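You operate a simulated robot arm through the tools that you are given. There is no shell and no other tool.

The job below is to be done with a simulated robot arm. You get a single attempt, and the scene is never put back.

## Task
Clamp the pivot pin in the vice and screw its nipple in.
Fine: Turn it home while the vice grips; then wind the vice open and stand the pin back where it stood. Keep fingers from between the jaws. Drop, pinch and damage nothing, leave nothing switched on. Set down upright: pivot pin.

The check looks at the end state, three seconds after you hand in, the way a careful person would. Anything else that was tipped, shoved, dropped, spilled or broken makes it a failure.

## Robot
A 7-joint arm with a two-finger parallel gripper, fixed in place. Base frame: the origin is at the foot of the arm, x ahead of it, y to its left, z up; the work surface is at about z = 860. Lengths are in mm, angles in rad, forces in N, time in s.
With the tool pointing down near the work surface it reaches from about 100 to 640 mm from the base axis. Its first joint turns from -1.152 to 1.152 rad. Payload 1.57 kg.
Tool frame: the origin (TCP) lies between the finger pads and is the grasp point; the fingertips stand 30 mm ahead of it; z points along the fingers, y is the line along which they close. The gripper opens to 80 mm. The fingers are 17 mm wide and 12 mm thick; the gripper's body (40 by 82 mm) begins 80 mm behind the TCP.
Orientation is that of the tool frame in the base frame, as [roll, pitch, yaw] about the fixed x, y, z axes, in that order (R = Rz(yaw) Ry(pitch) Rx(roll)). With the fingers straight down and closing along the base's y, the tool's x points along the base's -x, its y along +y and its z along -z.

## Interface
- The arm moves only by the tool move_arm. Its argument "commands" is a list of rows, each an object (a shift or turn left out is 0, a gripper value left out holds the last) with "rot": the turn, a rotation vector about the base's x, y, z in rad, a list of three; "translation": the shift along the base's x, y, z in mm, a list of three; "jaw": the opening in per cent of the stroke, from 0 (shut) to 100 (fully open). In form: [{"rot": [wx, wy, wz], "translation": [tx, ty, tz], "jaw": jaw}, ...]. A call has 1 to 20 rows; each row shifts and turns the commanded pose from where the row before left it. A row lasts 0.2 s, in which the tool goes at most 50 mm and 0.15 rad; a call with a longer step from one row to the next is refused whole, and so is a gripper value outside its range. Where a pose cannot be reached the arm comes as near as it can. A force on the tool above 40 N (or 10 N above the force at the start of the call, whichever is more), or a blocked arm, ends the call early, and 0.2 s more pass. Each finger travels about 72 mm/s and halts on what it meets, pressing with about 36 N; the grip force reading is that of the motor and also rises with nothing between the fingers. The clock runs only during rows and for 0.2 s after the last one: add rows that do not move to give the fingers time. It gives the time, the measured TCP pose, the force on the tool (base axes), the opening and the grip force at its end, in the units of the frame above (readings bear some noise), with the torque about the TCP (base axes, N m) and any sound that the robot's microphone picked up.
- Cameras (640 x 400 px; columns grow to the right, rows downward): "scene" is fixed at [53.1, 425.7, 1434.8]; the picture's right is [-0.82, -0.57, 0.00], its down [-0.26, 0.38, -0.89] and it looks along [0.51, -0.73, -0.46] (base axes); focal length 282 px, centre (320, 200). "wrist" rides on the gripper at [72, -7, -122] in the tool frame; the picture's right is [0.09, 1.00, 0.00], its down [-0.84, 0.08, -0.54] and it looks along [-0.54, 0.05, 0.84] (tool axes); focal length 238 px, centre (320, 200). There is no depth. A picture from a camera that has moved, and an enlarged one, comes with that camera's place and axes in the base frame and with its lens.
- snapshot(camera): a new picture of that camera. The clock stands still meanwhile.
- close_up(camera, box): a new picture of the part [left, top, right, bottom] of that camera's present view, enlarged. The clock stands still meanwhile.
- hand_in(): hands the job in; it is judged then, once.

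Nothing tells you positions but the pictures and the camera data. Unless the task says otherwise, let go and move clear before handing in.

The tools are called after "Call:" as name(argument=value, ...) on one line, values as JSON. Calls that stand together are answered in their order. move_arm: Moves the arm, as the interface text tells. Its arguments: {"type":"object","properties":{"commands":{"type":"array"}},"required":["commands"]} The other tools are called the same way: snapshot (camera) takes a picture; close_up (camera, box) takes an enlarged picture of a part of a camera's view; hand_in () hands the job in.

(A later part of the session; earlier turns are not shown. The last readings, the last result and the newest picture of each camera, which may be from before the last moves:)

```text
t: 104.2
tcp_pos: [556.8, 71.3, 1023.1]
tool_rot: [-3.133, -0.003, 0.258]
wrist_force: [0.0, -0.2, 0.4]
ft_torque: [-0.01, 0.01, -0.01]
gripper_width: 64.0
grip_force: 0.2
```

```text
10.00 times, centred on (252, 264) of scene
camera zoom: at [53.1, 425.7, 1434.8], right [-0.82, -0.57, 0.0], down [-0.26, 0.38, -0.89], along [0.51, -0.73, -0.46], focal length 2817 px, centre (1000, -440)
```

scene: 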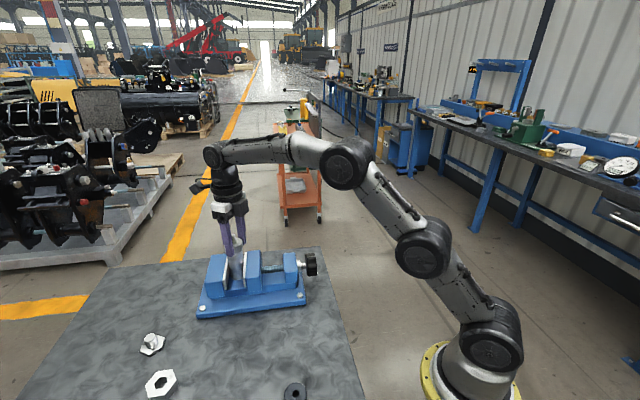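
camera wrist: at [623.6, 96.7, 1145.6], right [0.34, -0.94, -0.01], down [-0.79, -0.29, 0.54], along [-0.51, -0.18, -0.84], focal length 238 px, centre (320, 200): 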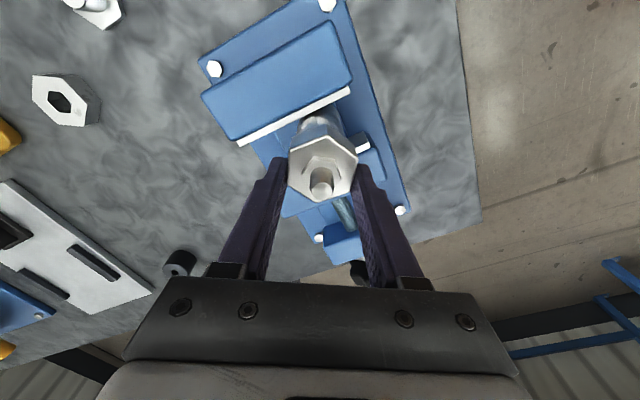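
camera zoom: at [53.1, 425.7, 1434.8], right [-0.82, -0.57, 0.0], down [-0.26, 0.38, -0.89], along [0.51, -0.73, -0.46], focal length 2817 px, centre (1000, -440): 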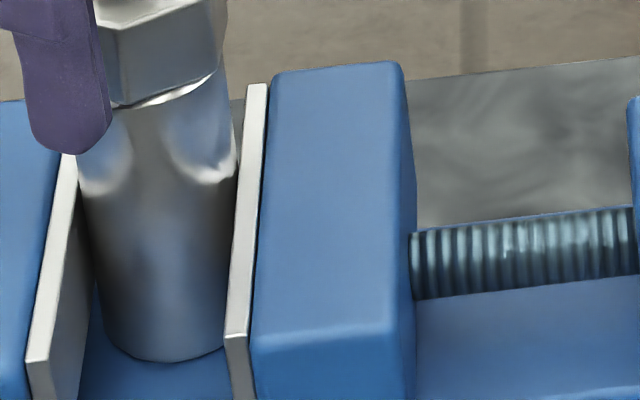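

The pin has slid about 19 mm along the jaws but stands upright on the bed, still clamped, with the nipple threaded in straight near (566, 73). The wrist had hit its turn limit, so I'll rise clear, wind the wrist back and re-grip for the remaining turns.

Call:
move_arm(commands=[{"translation": [0, 0, 15], "jaw": 88}, {"translation": [0, 0, 25]}, {"translation": [0, 0, 25]}, {"rot": [0, 0, 0.14]}, {"rot": [0, 0, 0.14]}, {"rot": [0, 0, 0.14]}, {"translation": [2, 0.3, 0], "rot": [0, 0, 0.14]}, {"translation": [2, 0.3, 0], "rot": [0, 0, 0.14]}, {"translation": [2, 0.3, 0], "rot": [0, 0, 0.14]}, {"translation": [2, 0.3, 0], "rot": [0, 0, 0.14]}, {"translation": [1.5, 0.3, 0], "rot": [0, 0, 0.14]}, {"rot": [0, 0, 0.14]}, {"rot": [0, 0, 0.14]}, {"rot": [0, 0, 0.14]}, {"rot": [0, 0, 0.14]}, {"rot": [0, 0, 0.14]}, {"rot": [0, 0, 0.14]}, {"rot": [0, 0, 0.14]}, {"rot": [0, 0, 0.14]}, {}])

Call:
snapshot(camera="wrist")

Call:
close_up(camera="scene", box=[230, 225, 280, 285])

```text
t: 108.4
tcp_pos: [566.9, 60.5, 1088.2]
tool_rot: [-3.141, 0.001, 2.465]
wrist_force: [0.1, -0.3, -0.2]
ft_torque: [0.01, 0.02, 0.01]
gripper_width: 70.4
grip_force: 0.1
out of reach, approached as far as the arm can: row 1
```

```text
taken
camera wrist: at [506.4, 101.7, 1211.2], right [0.55, 0.83, 0.0], down [0.7, -0.46, 0.54], along [0.45, -0.3, -0.84], focal length 238 px, centre (320, 200)
```

wrist: 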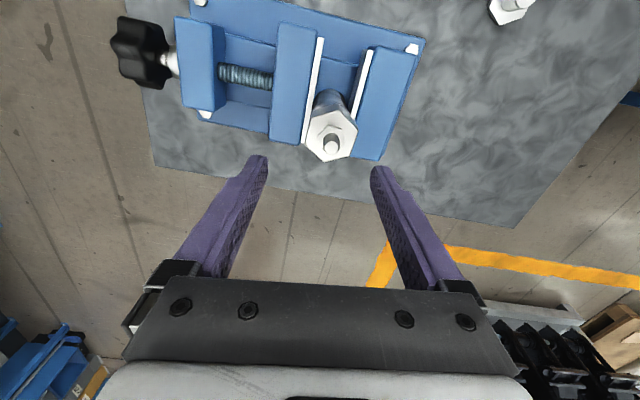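

```text
6.67 times, centred on (255, 255) of scene
camera zoom: at [53.1, 425.7, 1434.8], right [-0.82, -0.57, 0.0], down [-0.26, 0.38, -0.89], along [0.51, -0.73, -0.46], focal length 1878 px, centre (753, -167)
```

zoom: 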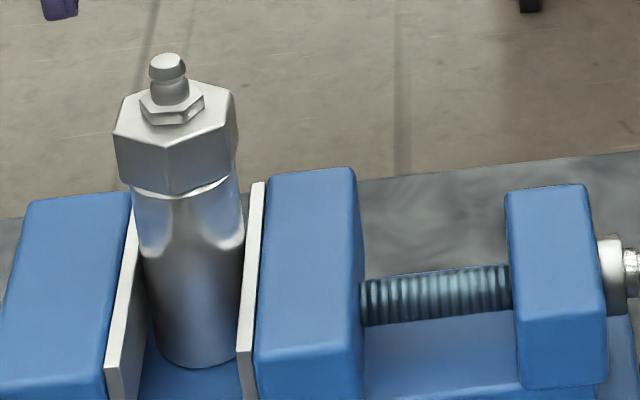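

The assembly stands straight with only a small gap under the hex. I'll wind the wrist on round to the far counter-clockwise side, above the nipple.

Call:
move_arm(commands=[{"translation": [-0.5, 3, 0], "rot": [0, 0, 0.14]}, {"translation": [-0.5, 3, 0], "rot": [0, 0, 0.14]}, {"translation": [-0.5, 3, 0], "rot": [0, 0, 0.14]}, {"translation": [-0.5, 3, 0], "rot": [0, 0, 0.14]}, {"translation": [0, 1, 0], "rot": [0, 0, 0.14]}, {"rot": [0, 0, 0.14]}, {"rot": [0, 0, 0.14]}, {"rot": [0, 0, 0.14]}, {"rot": [0, 0, 0.14]}, {"rot": [0, 0, 0.14]}, {"rot": [0, 0, 0.14]}, {"rot": [0, 0, 0.14]}, {"rot": [0, 0, 0.14]}, {"rot": [0, 0, 0.14]}, {"rot": [0, 0, 0.14]}, {"rot": [0, 0, 0.14]}, {"rot": [0, 0, 0.14]}, {"rot": [0, 0, 0.14]}, {"rot": [0, 0, 0.14]}, {}])

Call:
snapshot(camera="wrist")

Call:
close_up(camera="wrist", box=[260, 80, 380, 200])

```text
t: 112.6
tcp_pos: [564.6, 73.4, 1090.4]
tool_rot: [-3.139, -0.001, -1.156]
wrist_force: [-0.3, 0.2, -0.3]
ft_torque: [-0.01, -0.02, 0.0]
gripper_width: 70.2
grip_force: 0.1
```

```text
taken
camera wrist: at [599.6, 11.3, 1212.1], right [-0.87, -0.48, 0.0], down [-0.41, 0.73, 0.54], along [-0.26, 0.47, -0.84], focal length 238 px, centre (320, 200)
```

wrist: 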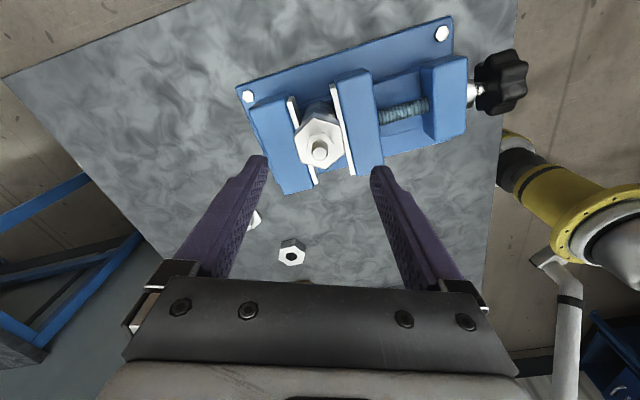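

```text
3.33 times, centred on (320, 140) of wrist
camera zoom: at [599.6, 11.3, 1212.1], right [-0.87, -0.48, 0.0], down [-0.41, 0.73, 0.54], along [-0.26, 0.47, -0.84], focal length 794 px, centre (320, 400)
```

zoom: 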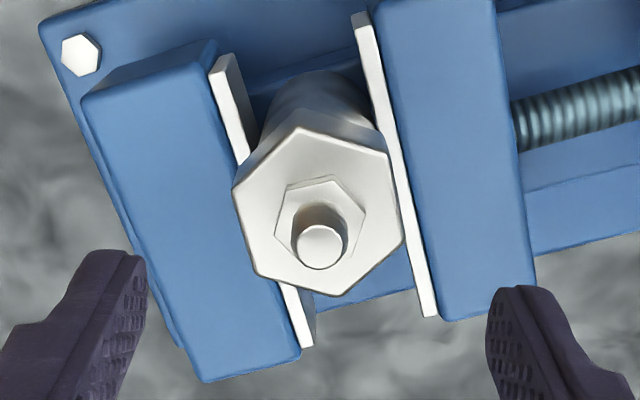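

The hex needs about +17° of wrist yaw to line up with the fingers. I'll set that, centre on the nipple and descend around it.

Call:
move_arm(commands=[{"translation": [0.7, -0.5, 0], "rot": [0, 0, 0.1]}, {"translation": [0.7, -0.4, 0], "rot": [0, 0, 0.1]}, {"rot": [0, 0, 0.102]}, {"translation": [0, 0, -20]}, {"translation": [0, 0, -20]}, {"translation": [0, 0, -10]}, {}, {}])

Call:
close_up(camera="wrist", box=[240, 90, 400, 230])

Call:
close_up(camera="scene", box=[215, 215, 285, 285])

```text
t: 114.4
tcp_pos: [565.9, 71.9, 1039.5]
tool_rot: [-3.141, 0.0, -0.856]
wrist_force: [-0.3, 0.8, 0.5]
ft_torque: [0.02, -0.04, -0.02]
gripper_width: 70.5
grip_force: 0.0
```

```text
2.86 times, centred on (320, 160) of wrist
camera zoom: at [618.4, 22.5, 1161.6], right [-0.69, -0.72, 0.0], down [-0.61, 0.58, 0.54], along [-0.39, 0.38, -0.84], focal length 681 px, centre (320, 314)
```

zoom: 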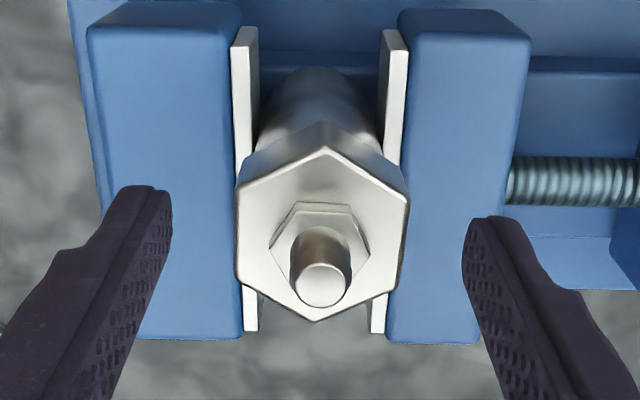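

```text
5.71 times, centred on (250, 250) of scene
camera zoom: at [53.1, 425.7, 1434.8], right [-0.82, -0.57, 0.0], down [-0.26, 0.38, -0.89], along [0.51, -0.73, -0.46], focal length 1610 px, centre (720, -86)
```

zoom: 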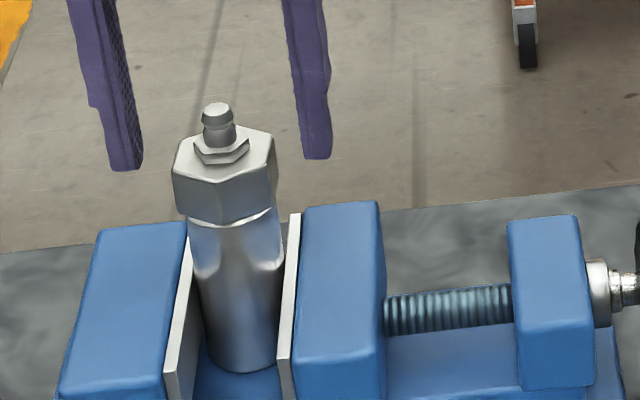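

Call:
move_arm(commands=[{"translation": [-0.7, 0.6, -8]}, {"translation": [0, 0, -7.5]}, {}, {"jaw": 65}, {"jaw": 35}, {"jaw": 35}, {"jaw": 35}])

Call:
close_up(camera="wrist", box=[240, 90, 400, 230])

Call:
close_up(camera="scene", box=[215, 215, 285, 285])

```text
t: 116.0
tcp_pos: [564.8, 72.1, 1024.4]
tool_rot: [-3.139, -0.001, -0.856]
wrist_force: [0.9, 0.0, 0.2]
ft_torque: [0.1, -0.11, 0.03]
gripper_width: 40.4
grip_force: 36.1
```

```text
2.86 times, centred on (320, 160) of wrist
camera zoom: at [617.0, 24.2, 1146.8], right [-0.69, -0.72, 0.0], down [-0.61, 0.58, 0.54], along [-0.39, 0.38, -0.84], focal length 681 px, centre (320, 314)
```

zoom: 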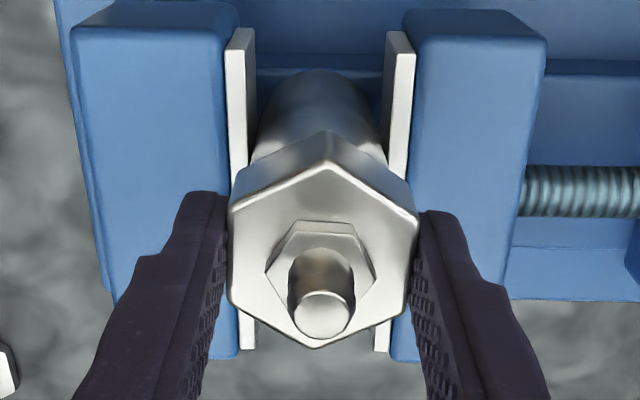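

```text
5.71 times, centred on (250, 250) of scene
camera zoom: at [53.1, 425.7, 1434.8], right [-0.82, -0.57, 0.0], down [-0.26, 0.38, -0.89], along [0.51, -0.73, -0.46], focal length 1610 px, centre (720, -86)
```

zoom: 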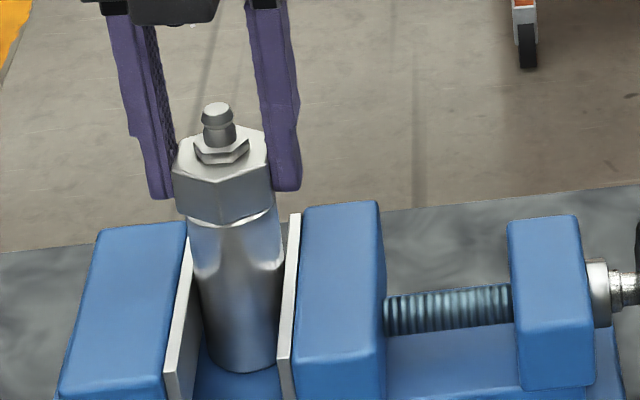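

Clean re-grip with almost no side load. I'll turn clockwise in short stretches, watching for torque that would mean it's home.

Call:
move_arm(commands=[{"rot": [0, 0, -0.1]}, {"rot": [0, 0, -0.12]}, {"rot": [0, 0, -0.12]}, {"rot": [0, 0, -0.12]}, {"rot": [0, 0, -0.12]}, {}])

Call:
close_up(camera="wrist", box=[240, 90, 400, 230])

```text
t: 117.4
tcp_pos: [565.9, 72.8, 1022.8]
tool_rot: [3.141, 0.0, -1.441]
wrist_force: [-8.0, 1.8, 0.2]
ft_torque: [-0.04, 0.59, 0.0]
gripper_width: 40.8
grip_force: 36.0
```

```text
2.86 times, centred on (320, 160) of wrist
camera zoom: at [581.3, 3.8, 1146.1], right [-0.97, -0.22, 0.0], down [-0.19, 0.82, 0.54], along [-0.12, 0.53, -0.84], focal length 681 px, centre (320, 314)
```

zoom: 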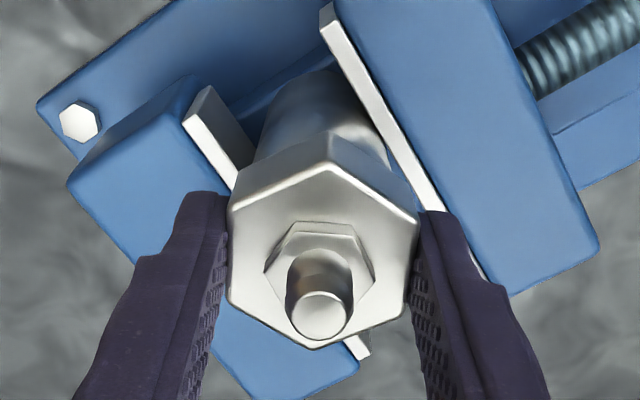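

Call:
move_arm(commands=[{"translation": [-0.8, 0.2, -0.2]}, {"rot": [0, 0, -0.12], "translation": [-0.1, 0, -0.05]}, {"rot": [0, 0, -0.12], "translation": [-0.1, 0, -0.05]}, {"rot": [0, 0, -0.12], "translation": [-0.1, 0, -0.05]}, {"rot": [0, 0, -0.12], "translation": [-0.1, 0, -0.05]}, {}])

Call:
close_up(camera="scene", box=[230, 225, 280, 275])

Call:
close_up(camera="wrist", box=[240, 90, 400, 230])

```text
t: 118.8
tcp_pos: [564.6, 73.9, 1024.4]
tool_rot: [-3.135, 0.003, -1.92]
wrist_force: [6.4, 0.9, -0.1]
ft_torque: [0.05, 0.2, 0.84]
gripper_width: 46.0
grip_force: 35.9
```

```text
8.00 times, centred on (255, 250) of scene
camera zoom: at [53.3, 425.7, 1434.8], right [-0.82, -0.57, 0.0], down [-0.26, 0.38, -0.89], along [0.51, -0.73, -0.46], focal length 2254 px, centre (840, -200)
```

zoom: 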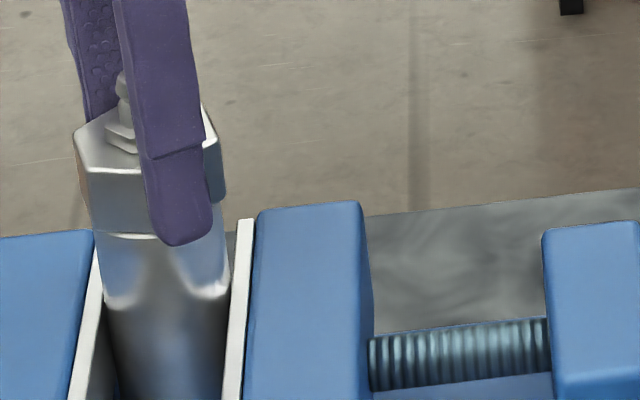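

```text
2.86 times, centred on (320, 160) of wrist
camera zoom: at [546.0, 4.8, 1146.0], right [-0.97, 0.25, -0.01], down [0.21, 0.81, 0.54], along [0.14, 0.52, -0.84], focal length 681 px, centre (320, 314)
```

zoom: 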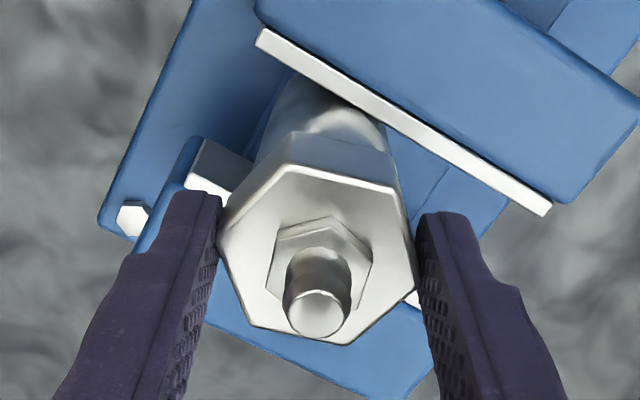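

Torque rose to 0.84 N·m and the hex cammed in the fingers, so the nipple has come up hard. I'll release and look closely for any gap.

Call:
move_arm(commands=[{"jaw": 70}, {"jaw": 88}, {"jaw": 88}, {}])

Call:
close_up(camera="scene", box=[232, 225, 268, 261])

Call:
close_up(camera="wrist", box=[240, 90, 400, 230])

```text
t: 119.8
tcp_pos: [563.7, 72.7, 1022.1]
tool_rot: [-3.14, 0.0, -1.917]
wrist_force: [-0.4, -0.1, -0.3]
ft_torque: [0.01, 0.02, -0.03]
gripper_width: 70.4
grip_force: 0.1
```

```text
11.11 times, centred on (250, 243) of scene
camera zoom: at [53.1, 425.7, 1434.8], right [-0.82, -0.57, 0.0], down [-0.26, 0.38, -0.89], along [0.51, -0.73, -0.46], focal length 3130 px, centre (1098, -278)
```

zoom: 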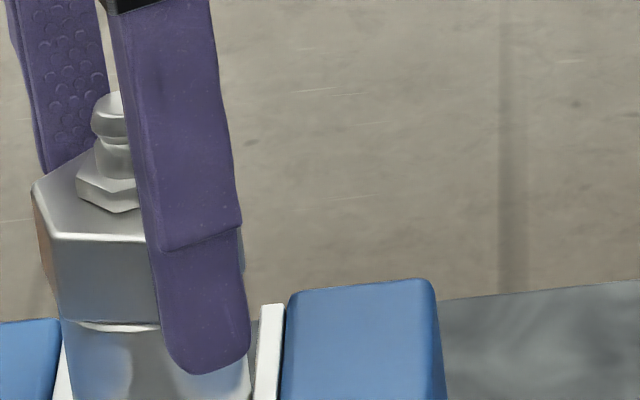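

```text
2.86 times, centred on (320, 160) of wrist
camera zoom: at [545.6, 4.8, 1145.6], right [-0.97, 0.25, 0.0], down [0.21, 0.81, 0.54], along [0.14, 0.52, -0.84], focal length 681 px, centre (320, 314)
```

zoom: 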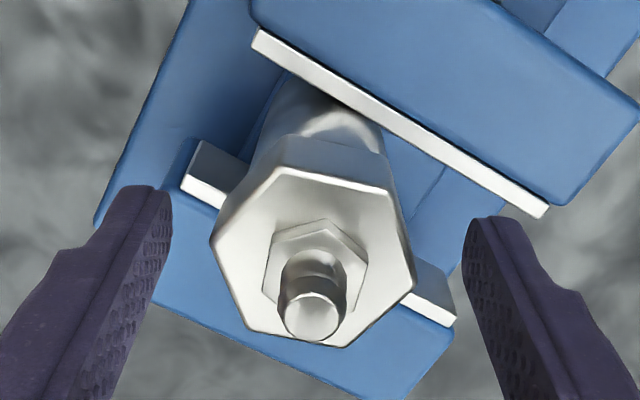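

I want to be sure it's really home and hasn't just bound up, so I'll re-align with the flats, grip again and try once more.

Call:
move_arm(commands=[{"translation": [0.6, -0.8, 0], "rot": [0, 0, 0.14]}, {"translation": [0.6, -0.7, 0], "rot": [0, 0, 0.14]}, {"rot": [0, 0, 0.15]}, {}, {}])

Call:
close_up(camera="wrist", box=[240, 90, 400, 230])

Call:
close_up(camera="scene", box=[232, 225, 268, 261])

```text
t: 121.0
tcp_pos: [564.8, 71.1, 1021.8]
tool_rot: [-3.14, 0.0, -1.487]
wrist_force: [-0.5, 0.1, 0.5]
ft_torque: [0.03, 0.01, 0.04]
gripper_width: 70.1
grip_force: 0.2
```

```text
2.86 times, centred on (320, 160) of wrist
camera zoom: at [577.9, 1.9, 1145.4], right [-0.98, -0.18, 0.0], down [-0.15, 0.83, 0.54], along [-0.09, 0.53, -0.84], focal length 681 px, centre (320, 314)
```

zoom: 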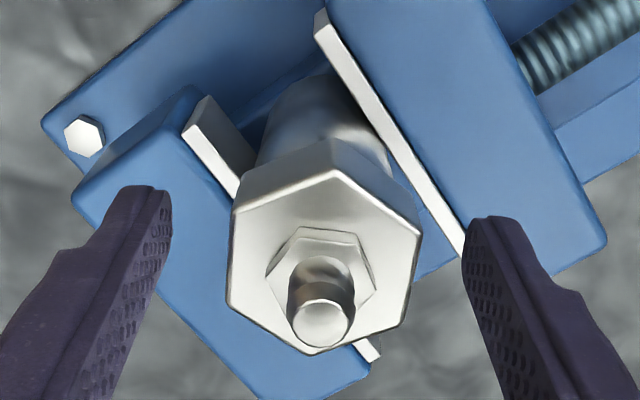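

```text
11.11 times, centred on (250, 243) of scene
camera zoom: at [53.1, 425.7, 1434.8], right [-0.82, -0.57, 0.0], down [-0.26, 0.38, -0.89], along [0.51, -0.73, -0.46], focal length 3130 px, centre (1098, -278)
```

zoom: 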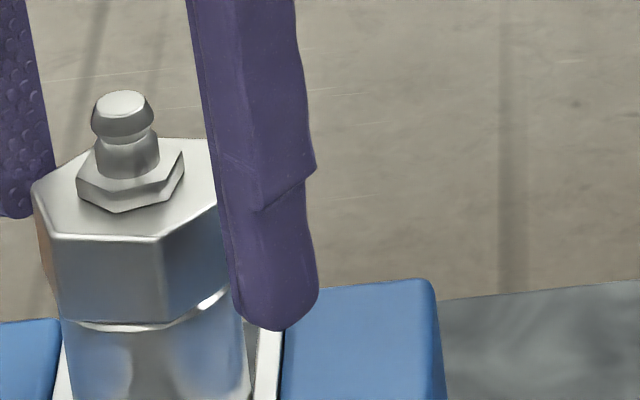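

Call:
move_arm(commands=[{"jaw": 65}, {"jaw": 35}, {"jaw": 35}, {"jaw": 35}, {"rot": [0, 0, -0.06]}, {"rot": [0, 0, -0.06]}, {"rot": [0, 0, -0.06]}, {}])

Call:
close_up(camera="wrist", box=[240, 90, 400, 230])

```text
t: 122.8
tcp_pos: [564.7, 70.4, 1022.9]
tool_rot: [3.142, -0.003, -1.669]
wrist_force: [-4.7, -6.2, -0.1]
ft_torque: [-0.52, 0.47, 1.11]
gripper_width: 42.4
grip_force: 36.3
```

```text
2.86 times, centred on (320, 160) of wrist
camera zoom: at [564.4, -0.3, 1145.6], right [-1.0, 0.01, 0.0], down [0.01, 0.84, 0.54], along [0.0, 0.54, -0.84], focal length 681 px, centre (320, 314)
```

zoom: 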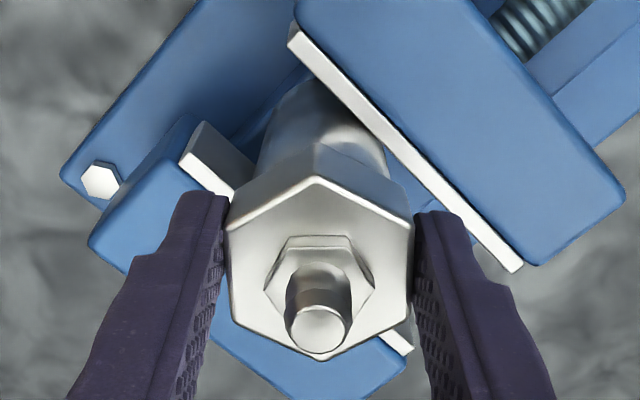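

It resists immediately at 1.1 N·m, so the nipple is home. I'll let go, rise clear and head back to the knob to open the vice.

Call:
move_arm(commands=[{"jaw": 70}, {"jaw": 90}, {"jaw": 90}, {"translation": [0, 0, 15]}, {"translation": [0, 0, 30]}, {"translation": [0, 0, 35]}, {"translation": [0, 0, 10]}, {}])

Call:
close_up(camera="scene", box=[215, 225, 285, 295])

Call:
close_up(camera="scene", box=[236, 228, 266, 258])

Call:
snapshot(camera="wrist")

```text
t: 124.6
tcp_pos: [564.1, 69.7, 1113.3]
tool_rot: [-3.138, 0.0, -1.668]
wrist_force: [0.7, 0.6, 0.9]
ft_torque: [0.02, 0.01, -0.02]
gripper_width: 72.2
grip_force: 0.0
```

```text
5.71 times, centred on (250, 260) of scene
camera zoom: at [53.1, 425.7, 1434.8], right [-0.82, -0.57, 0.0], down [-0.26, 0.38, -0.89], along [0.51, -0.73, -0.46], focal length 1610 px, centre (720, -143)
```

zoom: 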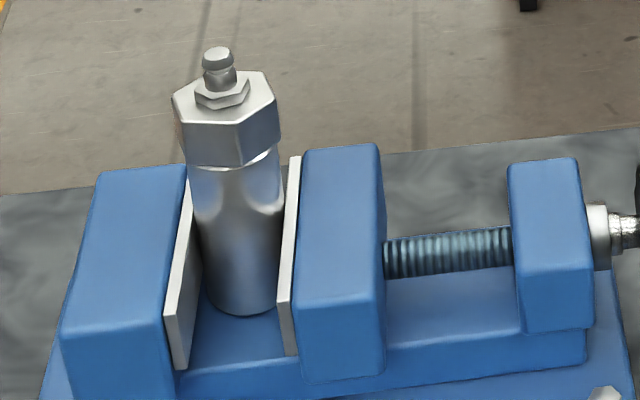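

```text
13.33 times, centred on (251, 243) of scene
camera zoom: at [53.1, 425.7, 1434.8], right [-0.82, -0.57, 0.0], down [-0.26, 0.38, -0.89], along [0.51, -0.73, -0.46], focal length 3756 px, centre (1240, -373)
```

zoom: 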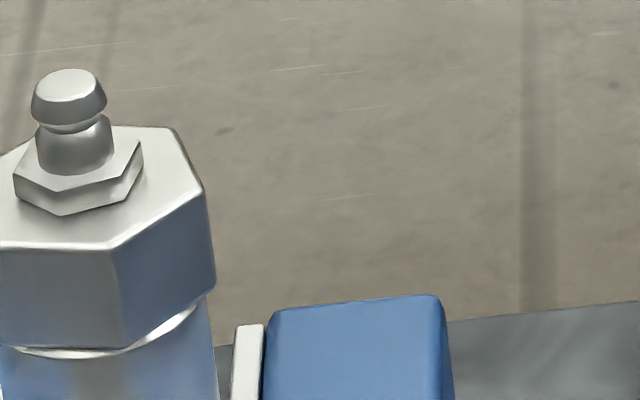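

```text
taken
camera wrist: at [564.5, -1.0, 1235.7], right [-1.0, 0.01, 0.0], down [0.0, 0.84, 0.54], along [0.0, 0.54, -0.84], focal length 238 px, centre (320, 200)
```

wrist: 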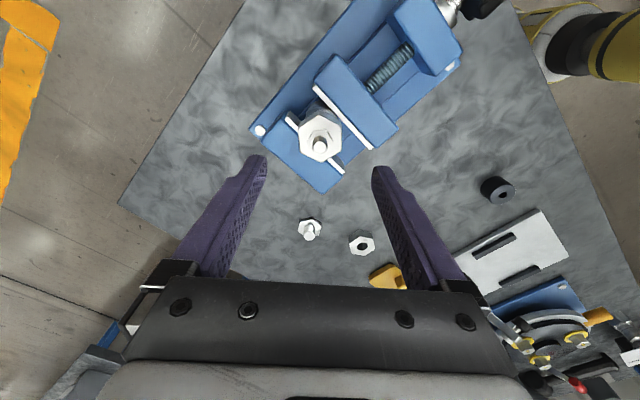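

The nipple sits down on the pin with only the chamfer showing. Now I'll travel out to the handle end and turn the wrist ready to tilt.

Call:
move_arm(commands=[{"translation": [-12.6, -10.9, 0], "rot": [0, 0, -0.1328]}, {"translation": [-12.6, -10.9, 0], "rot": [0, 0, -0.1328]}, {"translation": [-12.6, -10.9, 0], "rot": [0, 0, -0.1328]}, {"translation": [-12.6, -10.9, 0], "rot": [0, 0, -0.1328]}, {"translation": [-12.6, -10.9, 0], "rot": [0, 0, -0.1328]}, {"translation": [-12.6, -10.9, 0], "rot": [0, 0, -0.1328]}, {"translation": [-12.6, -10.9, 0], "rot": [0, 0, -0.1328]}, {"translation": [-12.6, -10.9, 0], "rot": [0, 0, -0.1328]}, {"translation": [-12.6, -10.9, 0], "rot": [0, 0, -0.1328]}, {"translation": [-12.6, -10.9, 0], "rot": [0, 0, -0.1328]}, {"translation": [-12.6, -10.9, 0], "rot": [0, 0, -0.1328]}, {"translation": [-12.6, -10.9, 0], "rot": [0, 0, -0.1328]}, {"translation": [-12.6, -10.9, -5], "rot": [0, 0, -0.1328]}, {"translation": [-12.6, -10.9, -8], "rot": [0, 0, -0.1328]}, {"translation": [-12.6, -10.9, -8], "rot": [0, 0, -0.1328]}, {"translation": [-12.6, -10.9, -8], "rot": [0, 0, -0.1328]}, {"translation": [-12.6, -10.9, -8], "rot": [0, 0, -0.1328]}, {}])

Call:
snapshot(camera="scene")

```text
t: 128.4
tcp_pos: [351.4, -112.3, 1075.8]
tool_rot: [-3.141, 0.0, 2.353]
wrist_force: [0.6, -0.2, 0.7]
ft_torque: [0.03, -0.01, -0.01]
gripper_width: 72.0
grip_force: 0.0
```

```text
taken
```

scene: 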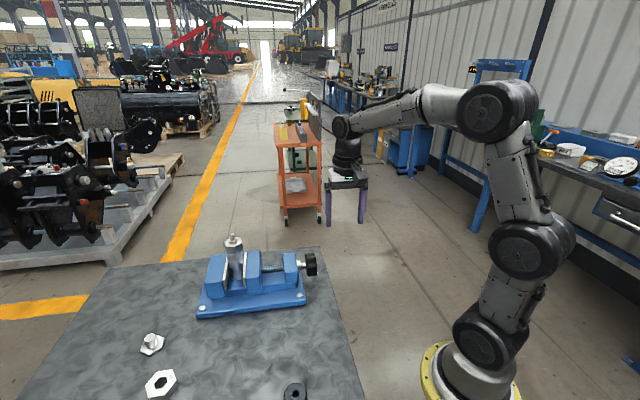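

Call:
move_arm(commands=[{"translation": [0, 0, -5], "rot": [0.101, -0.101, 0]}, {"translation": [0, 0, -5], "rot": [0.101, -0.101, 0]}, {"translation": [0, 0, -5], "rot": [0.101, -0.101, 0]}, {"translation": [0, 0, -5], "rot": [0.101, -0.101, 0]}, {"translation": [0, 0, -5], "rot": [0.101, -0.101, 0]}, {"translation": [0, 0, -5], "rot": [0.101, -0.101, 0]}, {"translation": [0, 0, -5], "rot": [0.101, -0.101, 0]}, {"translation": [0, 0, -5], "rot": [0.101, -0.101, 0]}, {"translation": [0, 0, -5], "rot": [0.101, -0.101, 0]}, {"translation": [0, 0, -5], "rot": [0.101, -0.101, 0]}, {"translation": [0, 0, -5], "rot": [0.1007, -0.1007, 0]}, {}])

```text
t: 131.0
tcp_pos: [351.9, -113.1, 1021.9]
tool_rot: [1.571, 0.003, 2.355]
wrist_force: [-0.2, -0.8, 0.3]
ft_torque: [0.02, 0.02, 0.03]
gripper_width: 72.2
grip_force: 0.2
```

Call:
move_arm(commands=[{"translation": [0.8, -0.8, -5.6], "rot": [0.0957, 0.0957, 0]}, {"translation": [0, 0, -5.6], "rot": [0.0957, 0.0957, 0]}, {"translation": [0, 0, -5.6], "rot": [0.0957, 0.0957, 0]}, {"translation": [0, 0, -5.6], "rot": [0.0957, 0.0957, 0]}, {"translation": [0, 0, -5.6], "rot": [0.0957, 0.0957, 0]}, {"translation": [0, 0, -5.6], "rot": [0.0957, 0.0957, 0]}, {"translation": [0, 0, -5.6], "rot": [0.0957, 0.0957, 0]}, {"translation": [0, 0, -5.6], "rot": [0.0957, 0.0957, 0]}, {"translation": [0, 0, -5.6], "rot": [0.0957, 0.0957, 0]}, {"translation": [0, 0, -5.6], "rot": [0.0957, 0.0957, 0]}, {"translation": [0, 0, -5.6], "rot": [0.0957, 0.0957, 0]}, {"translation": [0, 0, -5.6], "rot": [0.0957, 0.0957, 0]}, {"translation": [0, 0, -5.6], "rot": [0.0957, 0.0957, 0]}, {"translation": [0, 0, -5.6], "rot": [0.0957, 0.0957, 0]}, {"translation": [0, 0, -5.6], "rot": [0.0957, 0.0957, 0]}, {"translation": [0, 0, -5.6], "rot": [0.0957, 0.0957, 0]}, {"translation": [0, 0, -5.6], "rot": [0.0957, 0.0957, 0]}, {}])

Call:
snapshot(camera="wrist")

Call:
close_up(camera="wrist", box=[240, 80, 400, 200])

```text
t: 134.8
tcp_pos: [352.3, -113.5, 925.5]
tool_rot: [-1.569, -0.841, -0.785]
wrist_force: [-0.6, 0.3, -0.2]
ft_torque: [0.0, 0.01, -0.01]
gripper_width: 72.3
grip_force: 0.1
```

```text
taken
camera wrist: at [296.0, -229.6, 984.3], right [0.57, -0.57, -0.59], down [-0.74, -0.03, -0.68], along [0.37, 0.82, -0.44], focal length 238 px, centre (320, 200)
```

wrist: 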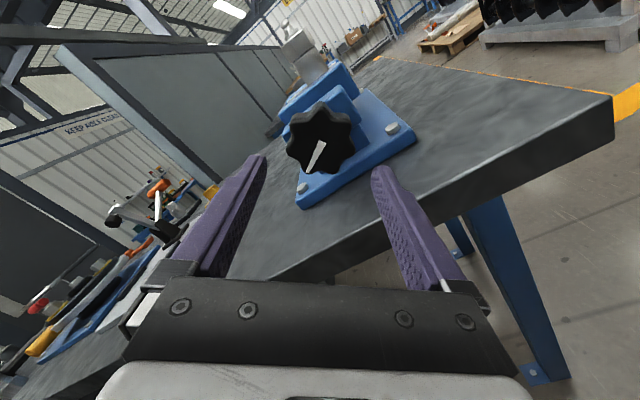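

```text
3.33 times, centred on (320, 140) of wrist
camera zoom: at [296.0, -229.6, 984.3], right [0.57, -0.57, -0.59], down [-0.74, -0.03, -0.68], along [0.37, 0.82, -0.44], focal length 794 px, centre (320, 400)
```

zoom: 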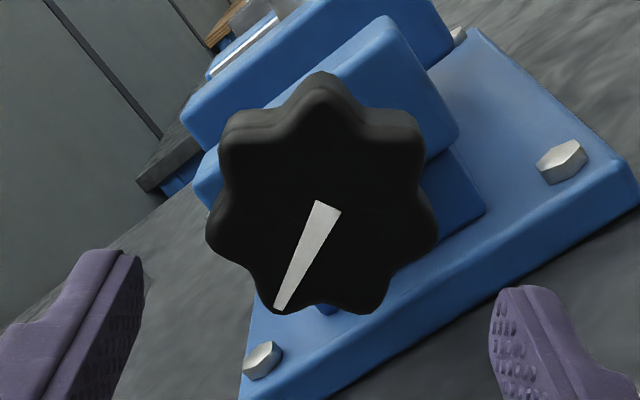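

The knob is centred ahead of the tool. I'll advance around it, grip, and turn counter-clockwise to open.

Call:
move_arm(commands=[{"translation": [15, 15, 0.5]}, {"translation": [15, 15, 0.5]}, {"translation": [12, 12, 0]}, {"translation": [5.5, 5.5, 0]}, {}])

Call:
close_up(camera="wrist", box=[240, 80, 400, 240])

Call:
close_up(camera="scene", box=[200, 220, 360, 320])

```text
t: 136.0
tcp_pos: [399.9, -66.2, 926.8]
tool_rot: [-1.571, -0.844, -0.786]
wrist_force: [-0.3, -0.2, -0.4]
ft_torque: [0.01, -0.02, -0.01]
gripper_width: 71.9
grip_force: 0.0
```

```text
2.50 times, centred on (320, 160) of wrist
camera zoom: at [344.3, -182.2, 984.7], right [0.57, -0.57, -0.59], down [-0.74, -0.03, -0.68], along [0.37, 0.82, -0.44], focal length 596 px, centre (320, 300)
```

zoom: 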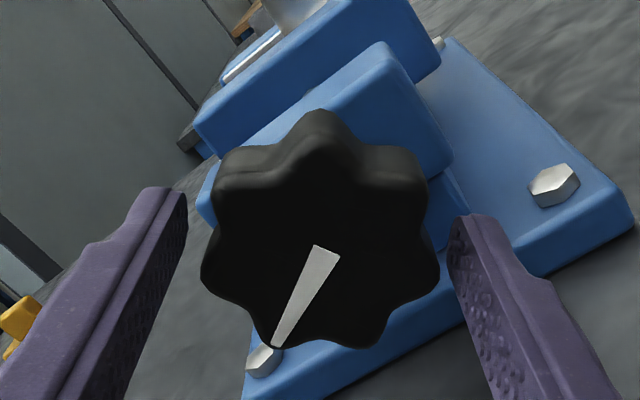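

```text
4.00 times, centred on (280, 270) of scene
camera zoom: at [53.1, 425.7, 1434.8], right [-0.82, -0.57, 0.0], down [-0.26, 0.38, -0.89], along [0.51, -0.73, -0.46], focal length 1127 px, centre (480, -80)
```

zoom: 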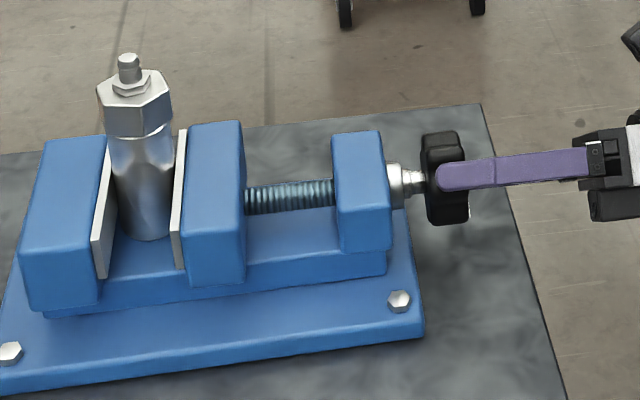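

Call:
move_arm(commands=[{"jaw": 60}, {"jaw": 40}, {"jaw": 40}, {"rot": [-0.05, -0.05, 0]}, {"rot": [-0.09, -0.09, 0]}, {"rot": [-0.09, -0.09, 0]}, {"rot": [-0.09, -0.09, 0]}, {"rot": [-0.09, -0.09, 0]}, {}])

Call:
close_up(camera="scene", box=[200, 220, 360, 320])

Call:
close_up(camera="wrist", box=[240, 80, 400, 240])

```text
t: 138.0
tcp_pos: [400.2, -66.4, 926.5]
tool_rot: [-1.592, -1.425, -0.765]
wrist_force: [15.1, 8.3, -13.3]
ft_torque: [-0.22, 0.27, -0.62]
gripper_width: 59.5
grip_force: 45.0
```

```text
4.00 times, centred on (280, 270) of scene
camera zoom: at [53.7, 425.9, 1434.7], right [-0.82, -0.57, 0.0], down [-0.26, 0.38, -0.89], along [0.51, -0.73, -0.46], focal length 1127 px, centre (480, -80)
```

zoom: 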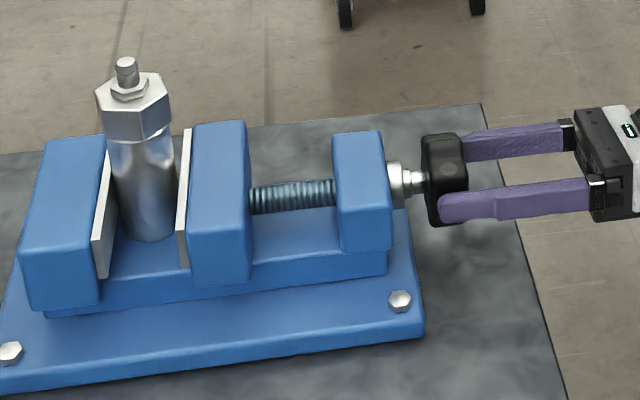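

```text
2.50 times, centred on (320, 160) of wrist
camera zoom: at [316.9, -154.6, 999.2], right [0.71, -0.71, -0.05], down [-0.42, -0.35, -0.84], along [0.57, 0.61, -0.54], focal length 596 px, centre (320, 300)
```

zoom: 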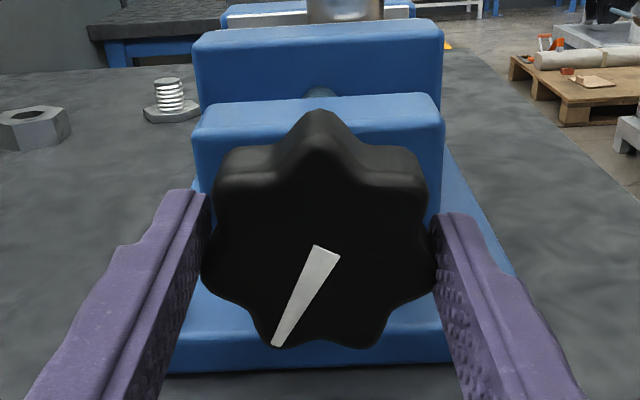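

The jaw is backing off. The pin shifted very slightly, so I'll check it's standing properly.

Call:
close_up(camera="scene", box=[215, 225, 285, 295])

```text
5.71 times, centred on (250, 260) of scene
camera zoom: at [53.7, 425.9, 1434.7], right [-0.82, -0.57, 0.0], down [-0.26, 0.38, -0.89], along [0.51, -0.73, -0.46], focal length 1610 px, centre (720, -143)
```

zoom: 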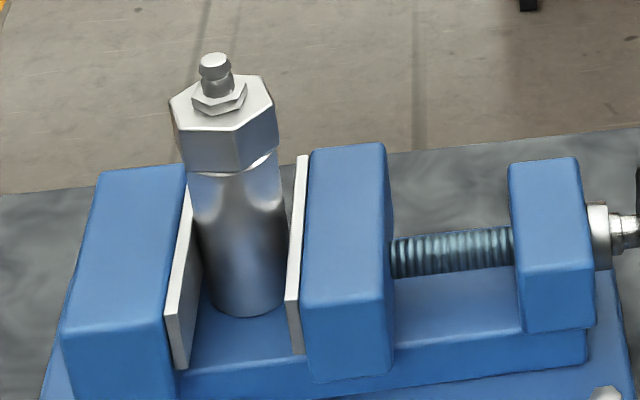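

The pin settled upright on the bed, free of the moving jaw. I'll continue winding open.

Call:
move_arm(commands=[{"translation": [0.8, 0.2, -0.8]}, {"rot": [-0.09, -0.09, 0]}, {"rot": [-0.09, -0.09, 0]}, {"rot": [-0.09, -0.09, 0]}, {"rot": [-0.09, -0.09, 0]}, {"rot": [-0.09, -0.09, 0]}, {"rot": [-0.09, -0.09, 0]}, {}])

Call:
close_up(camera="scene", box=[200, 220, 360, 320])

```text
t: 139.8
tcp_pos: [399.3, -66.7, 926.7]
tool_rot: [1.571, -0.953, 2.356]
wrist_force: [-6.5, -4.6, -13.3]
ft_torque: [0.58, -0.59, -0.4]
gripper_width: 59.5
grip_force: 45.4
```

```text
4.00 times, centred on (280, 270) of scene
camera zoom: at [53.1, 425.5, 1434.8], right [-0.82, -0.57, 0.0], down [-0.26, 0.38, -0.89], along [0.51, -0.73, -0.46], focal length 1127 px, centre (480, -80)
```

zoom: 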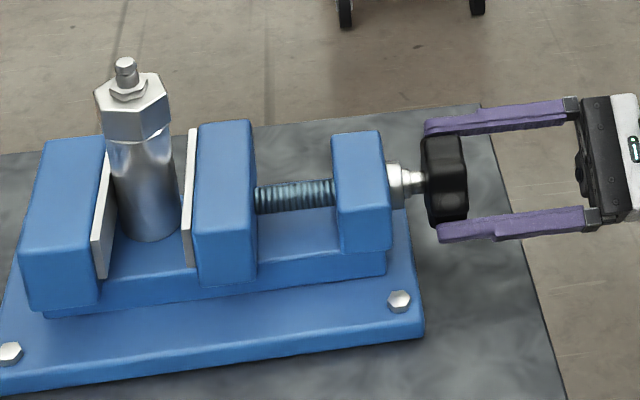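

Call:
move_arm(commands=[{"translation": [-0.3, -0.3, -0.8]}, {"rot": [-0.09, -0.09, 0]}, {"rot": [-0.09, -0.09, 0]}, {"rot": [-0.09, -0.09, 0]}, {"rot": [-0.09, -0.09, 0]}, {"rot": [-0.09, -0.09, 0]}, {"rot": [-0.09, -0.09, 0]}, {"rot": [-0.09, -0.09, 0]}, {"rot": [-0.09, -0.09, 0]}, {}])

Call:
close_up(camera="scene", box=[200, 220, 360, 320])

Call:
close_up(camera="wrist", box=[240, 80, 400, 240])

```text
t: 142.0
tcp_pos: [399.1, -65.9, 926.3]
tool_rot: [1.57, 0.067, 2.357]
wrist_force: [-10.1, -4.2, 6.5]
ft_torque: [-0.29, 0.25, -0.38]
gripper_width: 59.2
grip_force: 45.4
```

```text
4.00 times, centred on (280, 270) of scene
camera zoom: at [52.8, 425.6, 1434.8], right [-0.82, -0.57, 0.0], down [-0.26, 0.38, -0.89], along [0.51, -0.73, -0.46], focal length 1127 px, centre (480, -80)
```

zoom: 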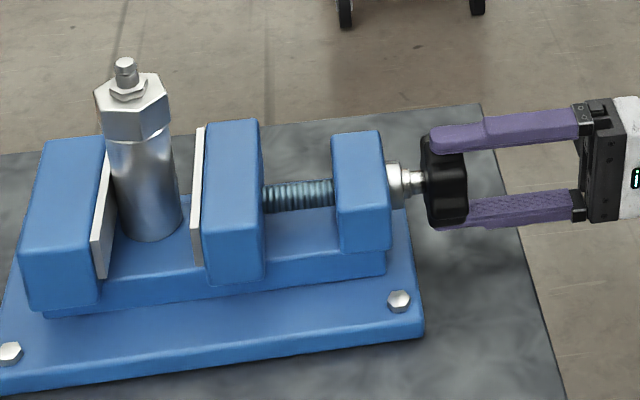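

```text
2.50 times, centred on (320, 160) of wrist
camera zoom: at [263.3, -101.2, 914.8], right [-0.11, 0.11, 0.99], down [0.2, -0.97, 0.13], along [0.97, 0.22, 0.09], focal length 596 px, centre (320, 300)
```

zoom: 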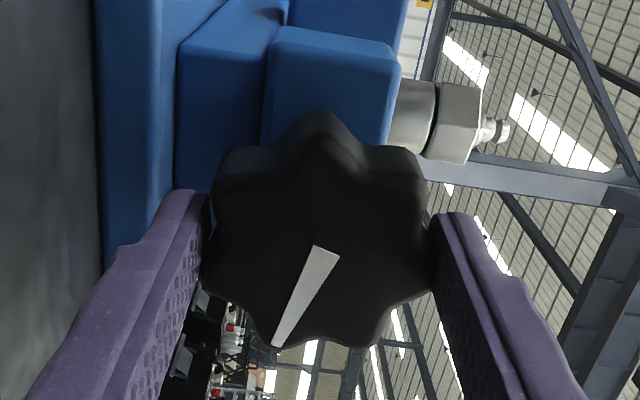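

The nipple is seated and the pin is standing free. The jaw still needs about 11 mm more to get back to its original opening, so I'll re-grip and take a second pass.

Call:
move_arm(commands=[{"jaw": 88}, {"jaw": 88}, {"rot": [0.0957, 0.0957, 0]}, {"rot": [0.0957, 0.0957, 0]}, {"rot": [0.0957, 0.0957, 0]}, {"rot": [0.0957, 0.0957, 0]}, {"rot": [0.0957, 0.0957, 0]}, {"rot": [0.0957, 0.0957, 0]}, {"rot": [0.0957, 0.0957, 0]}, {"rot": [0.0957, 0.0957, 0]}, {"rot": [0.0957, 0.0957, 0]}, {"rot": [0.0957, 0.0957, 0]}, {"rot": [0.0957, 0.0957, 0]}, {"rot": [0.0957, 0.0957, 0]}, {"rot": [0.0957, 0.0957, 0]}, {"rot": [0.0957, 0.0957, 0]}, {"rot": [0.0957, 0.0957, 0]}, {"rot": [0.0957, 0.0957, 0]}, {"rot": [0.0957, 0.0957, 0]}, {}])

Call:
close_up(camera="wrist", box=[240, 80, 400, 240])

```text
t: 146.2
tcp_pos: [399.5, -66.6, 923.9]
tool_rot: [-1.571, -0.905, -0.785]
wrist_force: [-0.3, 0.2, 0.3]
ft_torque: [-0.02, -0.02, 0.03]
gripper_width: 70.5
grip_force: 0.1
```

```text
2.50 times, centred on (320, 160) of wrist
camera zoom: at [341.7, -179.6, 986.1], right [0.59, -0.59, -0.54], down [-0.71, -0.06, -0.71], along [0.39, 0.8, -0.45], focal length 596 px, centre (320, 300)
```

zoom: 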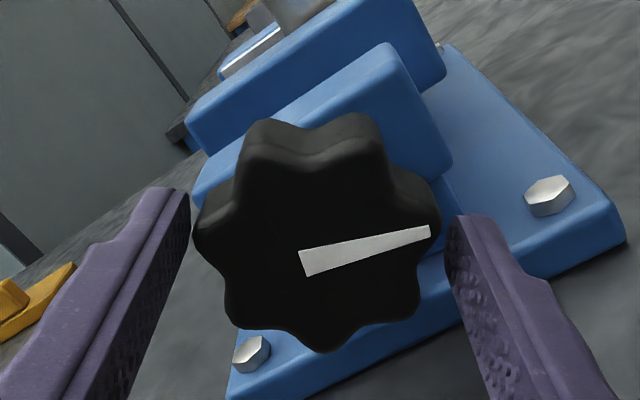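

Call:
move_arm(commands=[{"translation": [0, 0, 2]}, {"jaw": 60}, {"jaw": 40}, {"jaw": 40}, {"rot": [-0.05, -0.05, 0]}, {"rot": [-0.09, -0.09, 0]}, {"rot": [-0.09, -0.09, 0]}, {"rot": [-0.09, -0.09, 0]}, {"rot": [-0.09, -0.09, 0]}, {"rot": [-0.09, -0.09, 0]}, {"rot": [-0.09, -0.09, 0]}, {}])

Call:
close_up(camera="scene", box=[200, 220, 360, 320])

```text
t: 148.8
tcp_pos: [400.5, -67.2, 927.1]
tool_rot: [1.586, -1.4, 2.34]
wrist_force: [2.3, 5.9, -15.8]
ft_torque: [-0.06, 0.09, -0.35]
gripper_width: 58.8
grip_force: 45.0
```

```text
4.00 times, centred on (280, 270) of scene
camera zoom: at [53.4, 425.8, 1434.7], right [-0.82, -0.57, 0.0], down [-0.26, 0.38, -0.89], along [0.51, -0.73, -0.46], focal length 1127 px, centre (480, -80)
```

zoom: 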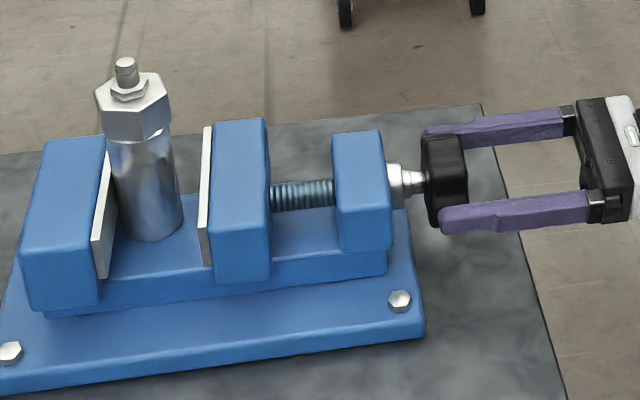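

Call:
move_arm(commands=[{"translation": [0.2, 0, -1]}, {"rot": [-0.09, -0.09, 0]}, {"rot": [-0.09, -0.09, 0]}, {"rot": [-0.09, -0.09, 0]}, {"rot": [-0.09, -0.09, 0]}, {"rot": [-0.09, -0.09, 0]}, {"rot": [-0.09, -0.09, 0]}, {"rot": [-0.09, -0.09, 0]}, {"rot": [-0.09, -0.09, 0]}, {}])

Call:
close_up(camera="scene", box=[180, 230, 340, 330])

Call:
close_up(camera="wrist", box=[240, 80, 400, 240])

```text
t: 151.0
tcp_pos: [398.4, -66.6, 926.9]
tool_rot: [1.57, -0.383, 2.357]
wrist_force: [-14.3, -0.3, -4.8]
ft_torque: [0.66, 1.27, -0.24]
gripper_width: 58.8
grip_force: 45.5
```

```text
4.00 times, centred on (260, 280) of scene
camera zoom: at [52.8, 425.7, 1434.8], right [-0.82, -0.57, 0.0], down [-0.26, 0.38, -0.89], along [0.51, -0.73, -0.46], focal length 1127 px, centre (560, -120)
```

zoom: 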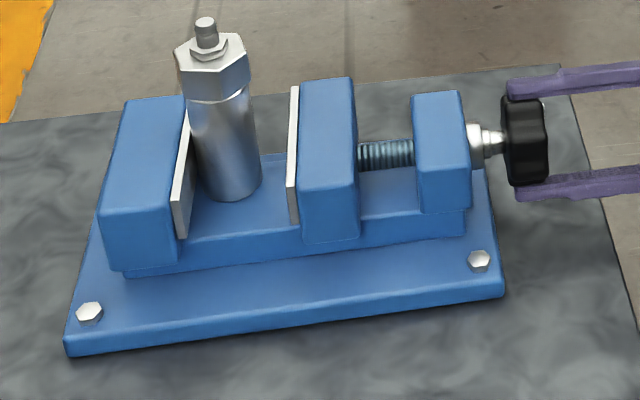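

```text
2.50 times, centred on (320, 160) of wrist
camera zoom: at [264.4, -102.5, 947.4], right [0.2, -0.2, 0.96], down [0.19, -0.95, -0.24], along [0.96, 0.23, -0.15], focal length 596 px, centre (320, 300)
```

zoom: 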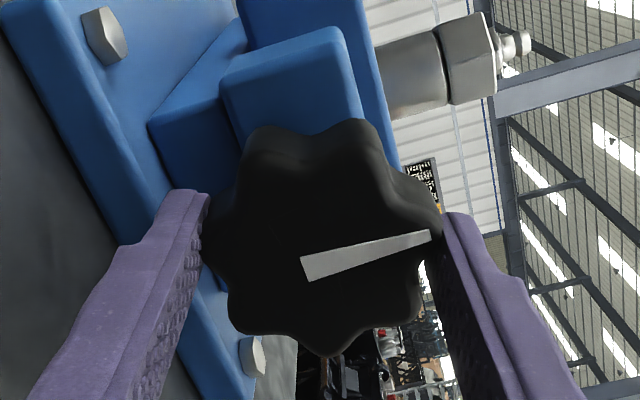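

The jaw is back at its original opening and has reached its stop. I'll release the knob, back away and return the wrist to pointing down.

Call:
move_arm(commands=[{"jaw": 70}, {"jaw": 92}, {"jaw": 92}, {"translation": [-10, -10, 0]}, {"translation": [-15, -15, 0]}, {"translation": [-15, -15, 0]}, {"translation": [-8, -8, 5]}, {"translation": [0, 0, 20], "rot": [-0.09, -0.09, 0]}, {"translation": [0, 0, 25], "rot": [-0.09, -0.09, 0]}, {"translation": [0, 0, 25], "rot": [-0.0908, -0.0908, 0]}, {"translation": [0, 0, 20]}, {}])

Call:
close_up(camera="scene", box=[180, 230, 340, 330])

```text
t: 153.6
tcp_pos: [351.4, -114.9, 1020.6]
tool_rot: [1.571, 0.004, 2.356]
wrist_force: [1.4, 1.0, -1.2]
ft_torque: [0.0, 0.01, 0.0]
gripper_width: 73.7
grip_force: 0.0
```

```text
4.00 times, centred on (260, 280) of scene
camera zoom: at [53.1, 425.7, 1434.8], right [-0.82, -0.57, 0.0], down [-0.26, 0.38, -0.89], along [0.51, -0.73, -0.46], focal length 1127 px, centre (560, -120)
```

zoom: 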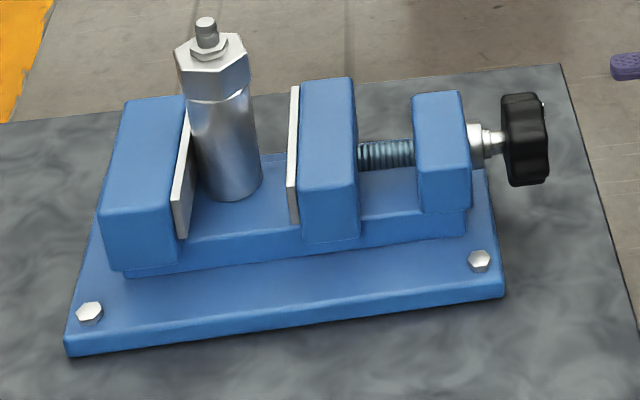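

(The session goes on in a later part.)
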